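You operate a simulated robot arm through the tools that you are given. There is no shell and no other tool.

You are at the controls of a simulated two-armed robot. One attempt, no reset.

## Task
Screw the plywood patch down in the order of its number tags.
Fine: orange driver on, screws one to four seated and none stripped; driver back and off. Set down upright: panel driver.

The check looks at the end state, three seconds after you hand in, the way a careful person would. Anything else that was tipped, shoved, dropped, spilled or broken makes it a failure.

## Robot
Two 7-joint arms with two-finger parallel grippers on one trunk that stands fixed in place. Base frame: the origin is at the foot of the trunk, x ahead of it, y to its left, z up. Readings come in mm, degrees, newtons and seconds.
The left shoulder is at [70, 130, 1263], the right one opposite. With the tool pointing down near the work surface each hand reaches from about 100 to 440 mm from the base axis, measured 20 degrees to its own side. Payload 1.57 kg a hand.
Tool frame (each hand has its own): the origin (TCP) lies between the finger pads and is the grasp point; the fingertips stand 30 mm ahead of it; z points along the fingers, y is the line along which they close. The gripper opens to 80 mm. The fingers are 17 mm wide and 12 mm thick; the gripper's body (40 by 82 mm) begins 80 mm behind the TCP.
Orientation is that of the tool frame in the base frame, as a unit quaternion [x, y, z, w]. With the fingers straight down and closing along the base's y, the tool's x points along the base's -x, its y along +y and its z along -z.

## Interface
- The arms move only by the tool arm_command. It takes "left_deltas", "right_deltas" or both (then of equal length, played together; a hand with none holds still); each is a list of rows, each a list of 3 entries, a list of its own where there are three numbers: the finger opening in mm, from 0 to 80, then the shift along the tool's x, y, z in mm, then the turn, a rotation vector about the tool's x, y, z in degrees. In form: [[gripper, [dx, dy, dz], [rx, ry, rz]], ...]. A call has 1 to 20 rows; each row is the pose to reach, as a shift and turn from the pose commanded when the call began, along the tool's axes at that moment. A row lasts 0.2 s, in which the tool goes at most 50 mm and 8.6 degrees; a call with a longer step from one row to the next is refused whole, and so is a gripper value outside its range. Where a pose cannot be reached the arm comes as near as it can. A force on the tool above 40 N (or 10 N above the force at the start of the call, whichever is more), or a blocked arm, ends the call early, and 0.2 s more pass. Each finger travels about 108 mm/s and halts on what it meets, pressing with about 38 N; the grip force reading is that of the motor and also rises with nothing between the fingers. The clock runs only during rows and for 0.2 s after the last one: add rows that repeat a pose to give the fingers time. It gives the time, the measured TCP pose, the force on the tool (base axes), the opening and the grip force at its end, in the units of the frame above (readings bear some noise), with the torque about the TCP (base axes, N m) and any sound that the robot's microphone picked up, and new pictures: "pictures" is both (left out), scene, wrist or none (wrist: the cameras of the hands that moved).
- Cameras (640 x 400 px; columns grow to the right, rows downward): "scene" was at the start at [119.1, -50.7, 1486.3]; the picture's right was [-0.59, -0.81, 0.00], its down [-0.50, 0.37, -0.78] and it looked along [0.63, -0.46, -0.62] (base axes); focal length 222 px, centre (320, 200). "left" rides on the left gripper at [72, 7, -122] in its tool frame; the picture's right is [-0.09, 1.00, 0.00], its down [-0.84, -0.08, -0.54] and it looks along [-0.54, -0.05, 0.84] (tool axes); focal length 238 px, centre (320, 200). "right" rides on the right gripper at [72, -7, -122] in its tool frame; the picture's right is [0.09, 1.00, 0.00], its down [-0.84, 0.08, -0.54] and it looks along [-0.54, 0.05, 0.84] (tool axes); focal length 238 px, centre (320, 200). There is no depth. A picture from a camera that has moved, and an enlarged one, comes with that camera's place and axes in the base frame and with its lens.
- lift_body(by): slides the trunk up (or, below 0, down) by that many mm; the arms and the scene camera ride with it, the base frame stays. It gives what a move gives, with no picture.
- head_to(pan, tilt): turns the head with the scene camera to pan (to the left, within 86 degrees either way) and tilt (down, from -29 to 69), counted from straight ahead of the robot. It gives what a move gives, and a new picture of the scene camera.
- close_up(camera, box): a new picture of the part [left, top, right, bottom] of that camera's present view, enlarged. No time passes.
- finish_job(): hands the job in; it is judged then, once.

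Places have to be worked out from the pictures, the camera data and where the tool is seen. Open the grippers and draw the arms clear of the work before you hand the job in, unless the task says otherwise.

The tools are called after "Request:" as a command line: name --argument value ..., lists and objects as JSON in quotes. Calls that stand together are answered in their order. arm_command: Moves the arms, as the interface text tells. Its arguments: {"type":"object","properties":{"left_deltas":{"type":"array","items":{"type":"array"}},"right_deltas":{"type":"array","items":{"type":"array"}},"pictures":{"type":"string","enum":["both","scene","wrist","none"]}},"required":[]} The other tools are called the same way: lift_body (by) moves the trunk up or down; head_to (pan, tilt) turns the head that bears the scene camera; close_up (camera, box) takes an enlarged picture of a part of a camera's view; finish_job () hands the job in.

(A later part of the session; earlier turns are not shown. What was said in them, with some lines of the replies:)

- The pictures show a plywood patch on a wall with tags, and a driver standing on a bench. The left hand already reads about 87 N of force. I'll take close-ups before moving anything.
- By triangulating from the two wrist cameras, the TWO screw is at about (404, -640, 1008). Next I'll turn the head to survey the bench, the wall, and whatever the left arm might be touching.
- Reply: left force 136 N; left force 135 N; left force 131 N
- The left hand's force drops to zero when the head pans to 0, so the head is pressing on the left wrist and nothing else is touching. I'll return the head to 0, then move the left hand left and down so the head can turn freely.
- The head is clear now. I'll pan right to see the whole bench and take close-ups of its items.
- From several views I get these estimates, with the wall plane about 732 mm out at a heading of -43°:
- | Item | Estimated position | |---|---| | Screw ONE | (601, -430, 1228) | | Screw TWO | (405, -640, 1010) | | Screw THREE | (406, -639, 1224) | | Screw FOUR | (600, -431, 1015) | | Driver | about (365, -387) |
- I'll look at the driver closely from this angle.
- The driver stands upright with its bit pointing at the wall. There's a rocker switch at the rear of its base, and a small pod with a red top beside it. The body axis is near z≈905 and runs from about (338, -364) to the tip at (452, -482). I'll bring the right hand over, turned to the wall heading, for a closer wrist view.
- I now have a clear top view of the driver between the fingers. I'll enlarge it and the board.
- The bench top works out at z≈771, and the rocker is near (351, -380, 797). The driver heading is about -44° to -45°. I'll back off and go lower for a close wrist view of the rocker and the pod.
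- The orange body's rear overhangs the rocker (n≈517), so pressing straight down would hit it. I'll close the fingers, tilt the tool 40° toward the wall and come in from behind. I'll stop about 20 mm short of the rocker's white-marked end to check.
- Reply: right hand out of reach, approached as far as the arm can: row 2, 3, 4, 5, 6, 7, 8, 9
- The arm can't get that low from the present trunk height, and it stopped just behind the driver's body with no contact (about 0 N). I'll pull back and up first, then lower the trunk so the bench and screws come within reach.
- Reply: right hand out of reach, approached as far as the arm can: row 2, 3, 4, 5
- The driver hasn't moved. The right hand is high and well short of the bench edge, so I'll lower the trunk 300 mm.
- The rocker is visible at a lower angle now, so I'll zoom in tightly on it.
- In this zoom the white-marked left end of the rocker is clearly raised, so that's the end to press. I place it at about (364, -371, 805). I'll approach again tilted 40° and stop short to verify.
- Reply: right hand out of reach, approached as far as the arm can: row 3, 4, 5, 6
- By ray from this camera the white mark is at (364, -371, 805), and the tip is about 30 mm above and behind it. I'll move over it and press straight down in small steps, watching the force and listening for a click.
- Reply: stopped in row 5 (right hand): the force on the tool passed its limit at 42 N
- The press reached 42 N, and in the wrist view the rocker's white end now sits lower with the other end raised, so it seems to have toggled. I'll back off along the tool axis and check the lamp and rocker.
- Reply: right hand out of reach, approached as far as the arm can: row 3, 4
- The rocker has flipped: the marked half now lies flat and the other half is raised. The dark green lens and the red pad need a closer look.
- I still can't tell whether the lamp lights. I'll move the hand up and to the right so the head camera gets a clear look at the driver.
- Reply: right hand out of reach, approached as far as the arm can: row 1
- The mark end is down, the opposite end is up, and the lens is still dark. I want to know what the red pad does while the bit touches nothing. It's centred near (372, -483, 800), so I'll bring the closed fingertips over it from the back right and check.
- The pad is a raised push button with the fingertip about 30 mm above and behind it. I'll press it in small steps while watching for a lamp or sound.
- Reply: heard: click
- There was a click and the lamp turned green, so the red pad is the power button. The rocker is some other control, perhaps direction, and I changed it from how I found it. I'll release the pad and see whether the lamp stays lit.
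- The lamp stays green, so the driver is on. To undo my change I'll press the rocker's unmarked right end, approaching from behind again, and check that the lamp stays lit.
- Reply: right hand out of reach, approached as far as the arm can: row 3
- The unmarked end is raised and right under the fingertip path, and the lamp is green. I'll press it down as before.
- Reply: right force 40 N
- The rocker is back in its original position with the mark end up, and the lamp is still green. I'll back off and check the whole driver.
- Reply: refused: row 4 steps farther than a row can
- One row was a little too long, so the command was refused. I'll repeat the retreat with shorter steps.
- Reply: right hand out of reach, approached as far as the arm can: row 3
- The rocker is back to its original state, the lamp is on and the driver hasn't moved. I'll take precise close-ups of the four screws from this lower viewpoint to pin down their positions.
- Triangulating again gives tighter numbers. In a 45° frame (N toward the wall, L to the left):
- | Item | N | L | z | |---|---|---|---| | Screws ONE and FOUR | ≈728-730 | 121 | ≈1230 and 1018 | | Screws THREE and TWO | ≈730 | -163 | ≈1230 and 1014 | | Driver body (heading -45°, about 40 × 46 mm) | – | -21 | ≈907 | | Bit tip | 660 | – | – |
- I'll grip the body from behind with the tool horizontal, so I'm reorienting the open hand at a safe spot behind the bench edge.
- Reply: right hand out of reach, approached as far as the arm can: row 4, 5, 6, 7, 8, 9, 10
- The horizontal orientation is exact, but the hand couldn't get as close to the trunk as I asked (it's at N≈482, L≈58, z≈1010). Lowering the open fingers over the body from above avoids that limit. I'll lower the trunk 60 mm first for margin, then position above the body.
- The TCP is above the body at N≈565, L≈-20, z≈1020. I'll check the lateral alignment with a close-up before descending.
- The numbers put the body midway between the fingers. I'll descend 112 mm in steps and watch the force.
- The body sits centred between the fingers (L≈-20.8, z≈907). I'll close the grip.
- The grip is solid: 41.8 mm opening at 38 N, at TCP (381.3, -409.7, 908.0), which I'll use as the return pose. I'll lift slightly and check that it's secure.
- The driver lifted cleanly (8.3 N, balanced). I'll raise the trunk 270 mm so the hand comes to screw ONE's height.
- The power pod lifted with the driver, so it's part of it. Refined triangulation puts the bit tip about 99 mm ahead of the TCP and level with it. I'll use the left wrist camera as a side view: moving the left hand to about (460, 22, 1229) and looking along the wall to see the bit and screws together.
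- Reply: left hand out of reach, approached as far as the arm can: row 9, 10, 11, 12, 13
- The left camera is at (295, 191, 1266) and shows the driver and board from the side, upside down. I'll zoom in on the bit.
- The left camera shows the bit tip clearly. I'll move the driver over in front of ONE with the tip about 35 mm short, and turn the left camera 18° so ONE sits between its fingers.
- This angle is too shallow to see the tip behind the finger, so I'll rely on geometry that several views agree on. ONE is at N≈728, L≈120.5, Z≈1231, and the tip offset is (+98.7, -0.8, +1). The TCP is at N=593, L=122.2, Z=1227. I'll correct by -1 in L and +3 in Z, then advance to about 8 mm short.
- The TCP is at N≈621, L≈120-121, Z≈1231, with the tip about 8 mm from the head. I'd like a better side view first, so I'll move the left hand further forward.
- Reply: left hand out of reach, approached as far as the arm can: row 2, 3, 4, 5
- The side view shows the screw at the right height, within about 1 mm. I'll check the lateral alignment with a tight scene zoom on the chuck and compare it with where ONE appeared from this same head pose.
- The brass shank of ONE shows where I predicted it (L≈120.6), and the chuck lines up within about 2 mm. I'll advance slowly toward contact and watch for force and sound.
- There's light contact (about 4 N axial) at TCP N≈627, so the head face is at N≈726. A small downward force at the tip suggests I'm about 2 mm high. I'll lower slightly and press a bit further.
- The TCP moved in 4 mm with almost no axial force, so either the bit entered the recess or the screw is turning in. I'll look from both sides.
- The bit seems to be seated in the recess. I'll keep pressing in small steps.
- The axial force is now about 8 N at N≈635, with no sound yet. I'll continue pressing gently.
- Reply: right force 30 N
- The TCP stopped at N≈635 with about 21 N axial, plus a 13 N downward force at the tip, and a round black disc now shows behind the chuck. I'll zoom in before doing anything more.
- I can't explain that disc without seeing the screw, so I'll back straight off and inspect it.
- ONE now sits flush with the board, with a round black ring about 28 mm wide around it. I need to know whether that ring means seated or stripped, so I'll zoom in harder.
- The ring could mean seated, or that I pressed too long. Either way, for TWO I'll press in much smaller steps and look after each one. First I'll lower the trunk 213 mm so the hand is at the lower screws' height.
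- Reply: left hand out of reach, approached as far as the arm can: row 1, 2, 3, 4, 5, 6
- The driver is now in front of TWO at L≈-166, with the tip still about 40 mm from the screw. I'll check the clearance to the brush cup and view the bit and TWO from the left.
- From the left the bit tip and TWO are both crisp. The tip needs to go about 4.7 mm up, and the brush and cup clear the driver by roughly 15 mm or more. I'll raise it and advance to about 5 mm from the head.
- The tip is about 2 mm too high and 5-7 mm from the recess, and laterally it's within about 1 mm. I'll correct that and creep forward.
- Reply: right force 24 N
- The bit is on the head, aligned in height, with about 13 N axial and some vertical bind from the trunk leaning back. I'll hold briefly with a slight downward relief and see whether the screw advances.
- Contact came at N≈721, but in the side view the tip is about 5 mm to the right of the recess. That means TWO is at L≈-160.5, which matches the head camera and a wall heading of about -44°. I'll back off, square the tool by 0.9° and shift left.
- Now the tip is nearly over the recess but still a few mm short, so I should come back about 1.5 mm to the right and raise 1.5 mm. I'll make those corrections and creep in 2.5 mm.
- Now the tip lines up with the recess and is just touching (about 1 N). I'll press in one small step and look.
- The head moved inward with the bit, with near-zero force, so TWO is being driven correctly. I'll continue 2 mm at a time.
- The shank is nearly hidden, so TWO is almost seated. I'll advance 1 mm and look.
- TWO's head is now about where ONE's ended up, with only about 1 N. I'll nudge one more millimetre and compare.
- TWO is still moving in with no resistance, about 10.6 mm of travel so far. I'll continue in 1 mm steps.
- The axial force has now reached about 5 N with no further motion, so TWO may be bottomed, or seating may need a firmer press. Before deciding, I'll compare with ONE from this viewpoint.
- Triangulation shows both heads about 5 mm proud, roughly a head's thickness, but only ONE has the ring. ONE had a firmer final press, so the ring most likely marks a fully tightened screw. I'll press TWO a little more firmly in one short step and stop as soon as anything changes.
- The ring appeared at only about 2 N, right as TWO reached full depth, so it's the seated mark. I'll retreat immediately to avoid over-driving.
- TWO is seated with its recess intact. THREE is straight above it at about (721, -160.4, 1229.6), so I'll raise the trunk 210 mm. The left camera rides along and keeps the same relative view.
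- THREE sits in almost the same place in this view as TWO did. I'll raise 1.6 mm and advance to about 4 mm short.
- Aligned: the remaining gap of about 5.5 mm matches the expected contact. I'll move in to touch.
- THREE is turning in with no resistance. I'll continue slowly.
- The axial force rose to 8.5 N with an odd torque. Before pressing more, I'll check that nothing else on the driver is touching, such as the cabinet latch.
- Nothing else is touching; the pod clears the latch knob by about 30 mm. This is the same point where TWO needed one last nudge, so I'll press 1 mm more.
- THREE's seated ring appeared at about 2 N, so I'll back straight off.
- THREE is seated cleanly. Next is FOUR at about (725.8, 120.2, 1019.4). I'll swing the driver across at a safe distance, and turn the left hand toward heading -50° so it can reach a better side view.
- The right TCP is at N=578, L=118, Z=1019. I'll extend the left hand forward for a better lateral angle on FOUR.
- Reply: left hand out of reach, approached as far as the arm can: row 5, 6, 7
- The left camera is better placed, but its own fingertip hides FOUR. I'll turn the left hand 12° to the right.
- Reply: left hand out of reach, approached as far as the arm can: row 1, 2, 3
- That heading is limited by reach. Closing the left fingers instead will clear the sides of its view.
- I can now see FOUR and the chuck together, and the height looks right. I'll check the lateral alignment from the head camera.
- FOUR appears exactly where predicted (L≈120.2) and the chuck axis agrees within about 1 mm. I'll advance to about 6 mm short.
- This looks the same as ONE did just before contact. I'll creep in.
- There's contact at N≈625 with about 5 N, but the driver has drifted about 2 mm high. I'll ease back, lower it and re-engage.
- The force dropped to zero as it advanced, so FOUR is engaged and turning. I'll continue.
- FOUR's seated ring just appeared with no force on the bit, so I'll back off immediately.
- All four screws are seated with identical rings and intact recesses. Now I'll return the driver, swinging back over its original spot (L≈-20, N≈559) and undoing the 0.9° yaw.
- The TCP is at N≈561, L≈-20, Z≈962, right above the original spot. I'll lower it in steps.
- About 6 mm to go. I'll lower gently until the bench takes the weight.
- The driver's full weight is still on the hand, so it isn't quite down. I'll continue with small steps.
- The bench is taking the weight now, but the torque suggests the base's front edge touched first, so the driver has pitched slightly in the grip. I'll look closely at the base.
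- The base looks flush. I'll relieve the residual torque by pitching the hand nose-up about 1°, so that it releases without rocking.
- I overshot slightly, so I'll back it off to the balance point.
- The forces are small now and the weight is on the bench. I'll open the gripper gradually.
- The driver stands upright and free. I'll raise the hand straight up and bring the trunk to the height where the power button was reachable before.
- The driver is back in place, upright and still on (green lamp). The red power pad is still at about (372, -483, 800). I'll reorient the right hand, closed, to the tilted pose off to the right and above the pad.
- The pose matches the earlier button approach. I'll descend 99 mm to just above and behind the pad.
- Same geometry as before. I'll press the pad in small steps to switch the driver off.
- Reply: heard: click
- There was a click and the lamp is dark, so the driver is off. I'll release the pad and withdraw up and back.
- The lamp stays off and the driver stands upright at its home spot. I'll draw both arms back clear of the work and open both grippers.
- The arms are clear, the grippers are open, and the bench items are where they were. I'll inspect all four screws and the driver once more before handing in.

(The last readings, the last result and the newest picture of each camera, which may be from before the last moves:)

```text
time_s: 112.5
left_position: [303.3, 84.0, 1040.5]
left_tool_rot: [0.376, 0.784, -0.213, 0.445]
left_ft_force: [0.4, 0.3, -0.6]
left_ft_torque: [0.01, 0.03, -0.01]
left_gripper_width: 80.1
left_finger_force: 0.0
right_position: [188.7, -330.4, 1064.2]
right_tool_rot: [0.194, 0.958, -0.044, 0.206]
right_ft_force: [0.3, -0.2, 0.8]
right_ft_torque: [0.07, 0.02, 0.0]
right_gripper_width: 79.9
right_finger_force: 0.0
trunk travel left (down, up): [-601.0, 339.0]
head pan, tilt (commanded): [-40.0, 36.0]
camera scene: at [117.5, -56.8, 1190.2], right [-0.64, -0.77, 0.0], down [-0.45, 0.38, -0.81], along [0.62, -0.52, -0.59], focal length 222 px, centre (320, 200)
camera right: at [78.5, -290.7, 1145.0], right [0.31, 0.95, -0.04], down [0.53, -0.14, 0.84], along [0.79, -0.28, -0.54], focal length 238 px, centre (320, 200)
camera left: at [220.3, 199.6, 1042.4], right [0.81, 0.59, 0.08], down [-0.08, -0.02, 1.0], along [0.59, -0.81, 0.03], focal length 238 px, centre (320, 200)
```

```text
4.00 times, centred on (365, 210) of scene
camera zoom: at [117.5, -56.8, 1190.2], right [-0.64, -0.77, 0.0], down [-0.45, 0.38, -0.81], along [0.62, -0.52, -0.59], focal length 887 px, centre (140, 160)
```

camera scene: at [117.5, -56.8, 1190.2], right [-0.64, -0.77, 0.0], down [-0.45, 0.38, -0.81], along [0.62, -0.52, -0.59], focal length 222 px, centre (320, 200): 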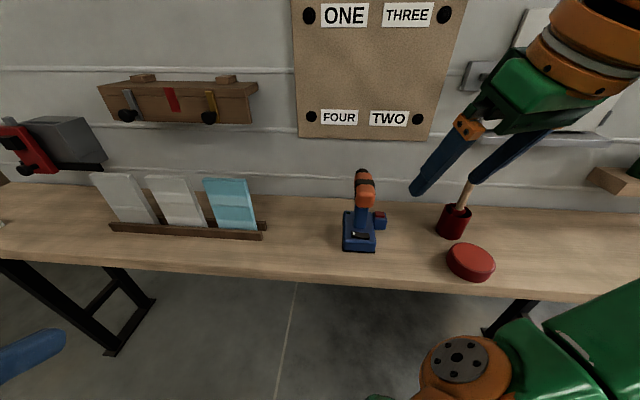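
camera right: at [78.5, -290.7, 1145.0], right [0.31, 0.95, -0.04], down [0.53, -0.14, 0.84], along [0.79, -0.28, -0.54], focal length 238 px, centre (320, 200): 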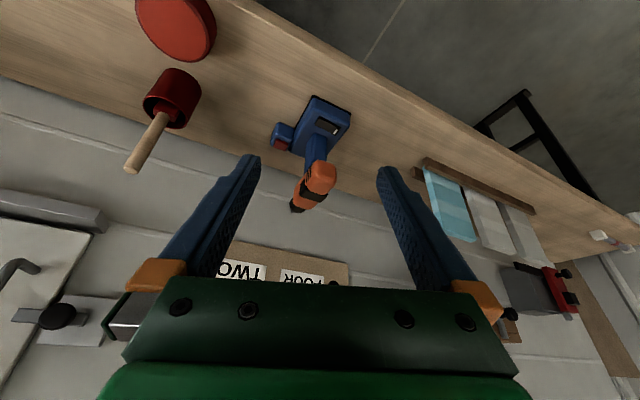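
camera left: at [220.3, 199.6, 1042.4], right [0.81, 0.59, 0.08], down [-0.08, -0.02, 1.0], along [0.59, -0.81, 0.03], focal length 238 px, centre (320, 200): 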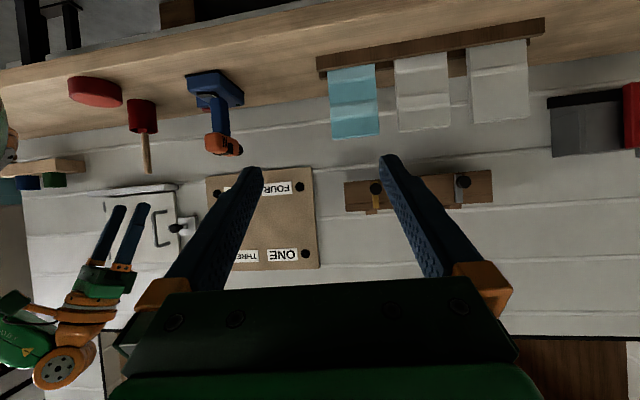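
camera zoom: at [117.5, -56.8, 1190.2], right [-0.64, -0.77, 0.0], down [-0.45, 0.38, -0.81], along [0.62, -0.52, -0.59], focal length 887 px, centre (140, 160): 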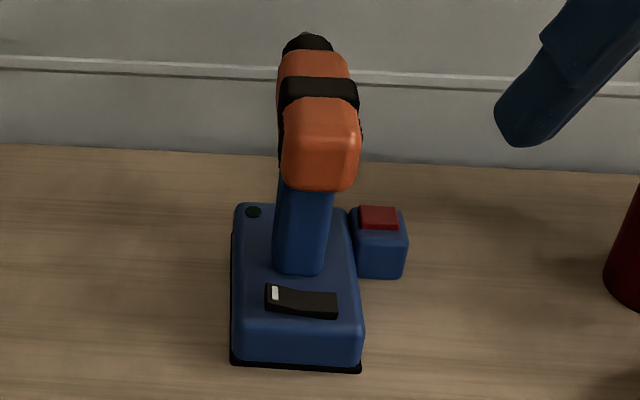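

All four screws show the same flush head, seated ring and intact square recess. The driver stands upright where it started, with its lamp off and the rocker in its original position. Both hands are open and clear, so I'm handing in.

Request:
finish_job

```text
The job is handed in.
```

The plywood patch is screwed down: ONE, TWO, THREE and FOUR were driven in that order and all four look seated. The job is handed in, but I haven't seen the result of the check.

- **Screws:** in the last close-ups all four heads sit alike, each with the same black ring around it and its square recess intact. I took the ring to mean seated, because on TWO, THREE and FOUR it appeared as the screw reached full depth at about 2 N or less.
- **Most likely problem:** I kept pressing ONE at up to about 21 N after it stopped moving, before I knew what to look for. It looks the same as the others, but if any screw was over-driven, it is that one.
- **Driver:** it stands upright within a few millimetres of where it started and is switched off (a click, then the lamp went dark).
- **Rocker on the driver's base:** I flipped it early on while looking for the power switch, then put it back. The power switch turned out to be the red pad.
- **Everything else:** nothing on the bench looked moved or touched. Both grippers are open and the arms are drawn back.
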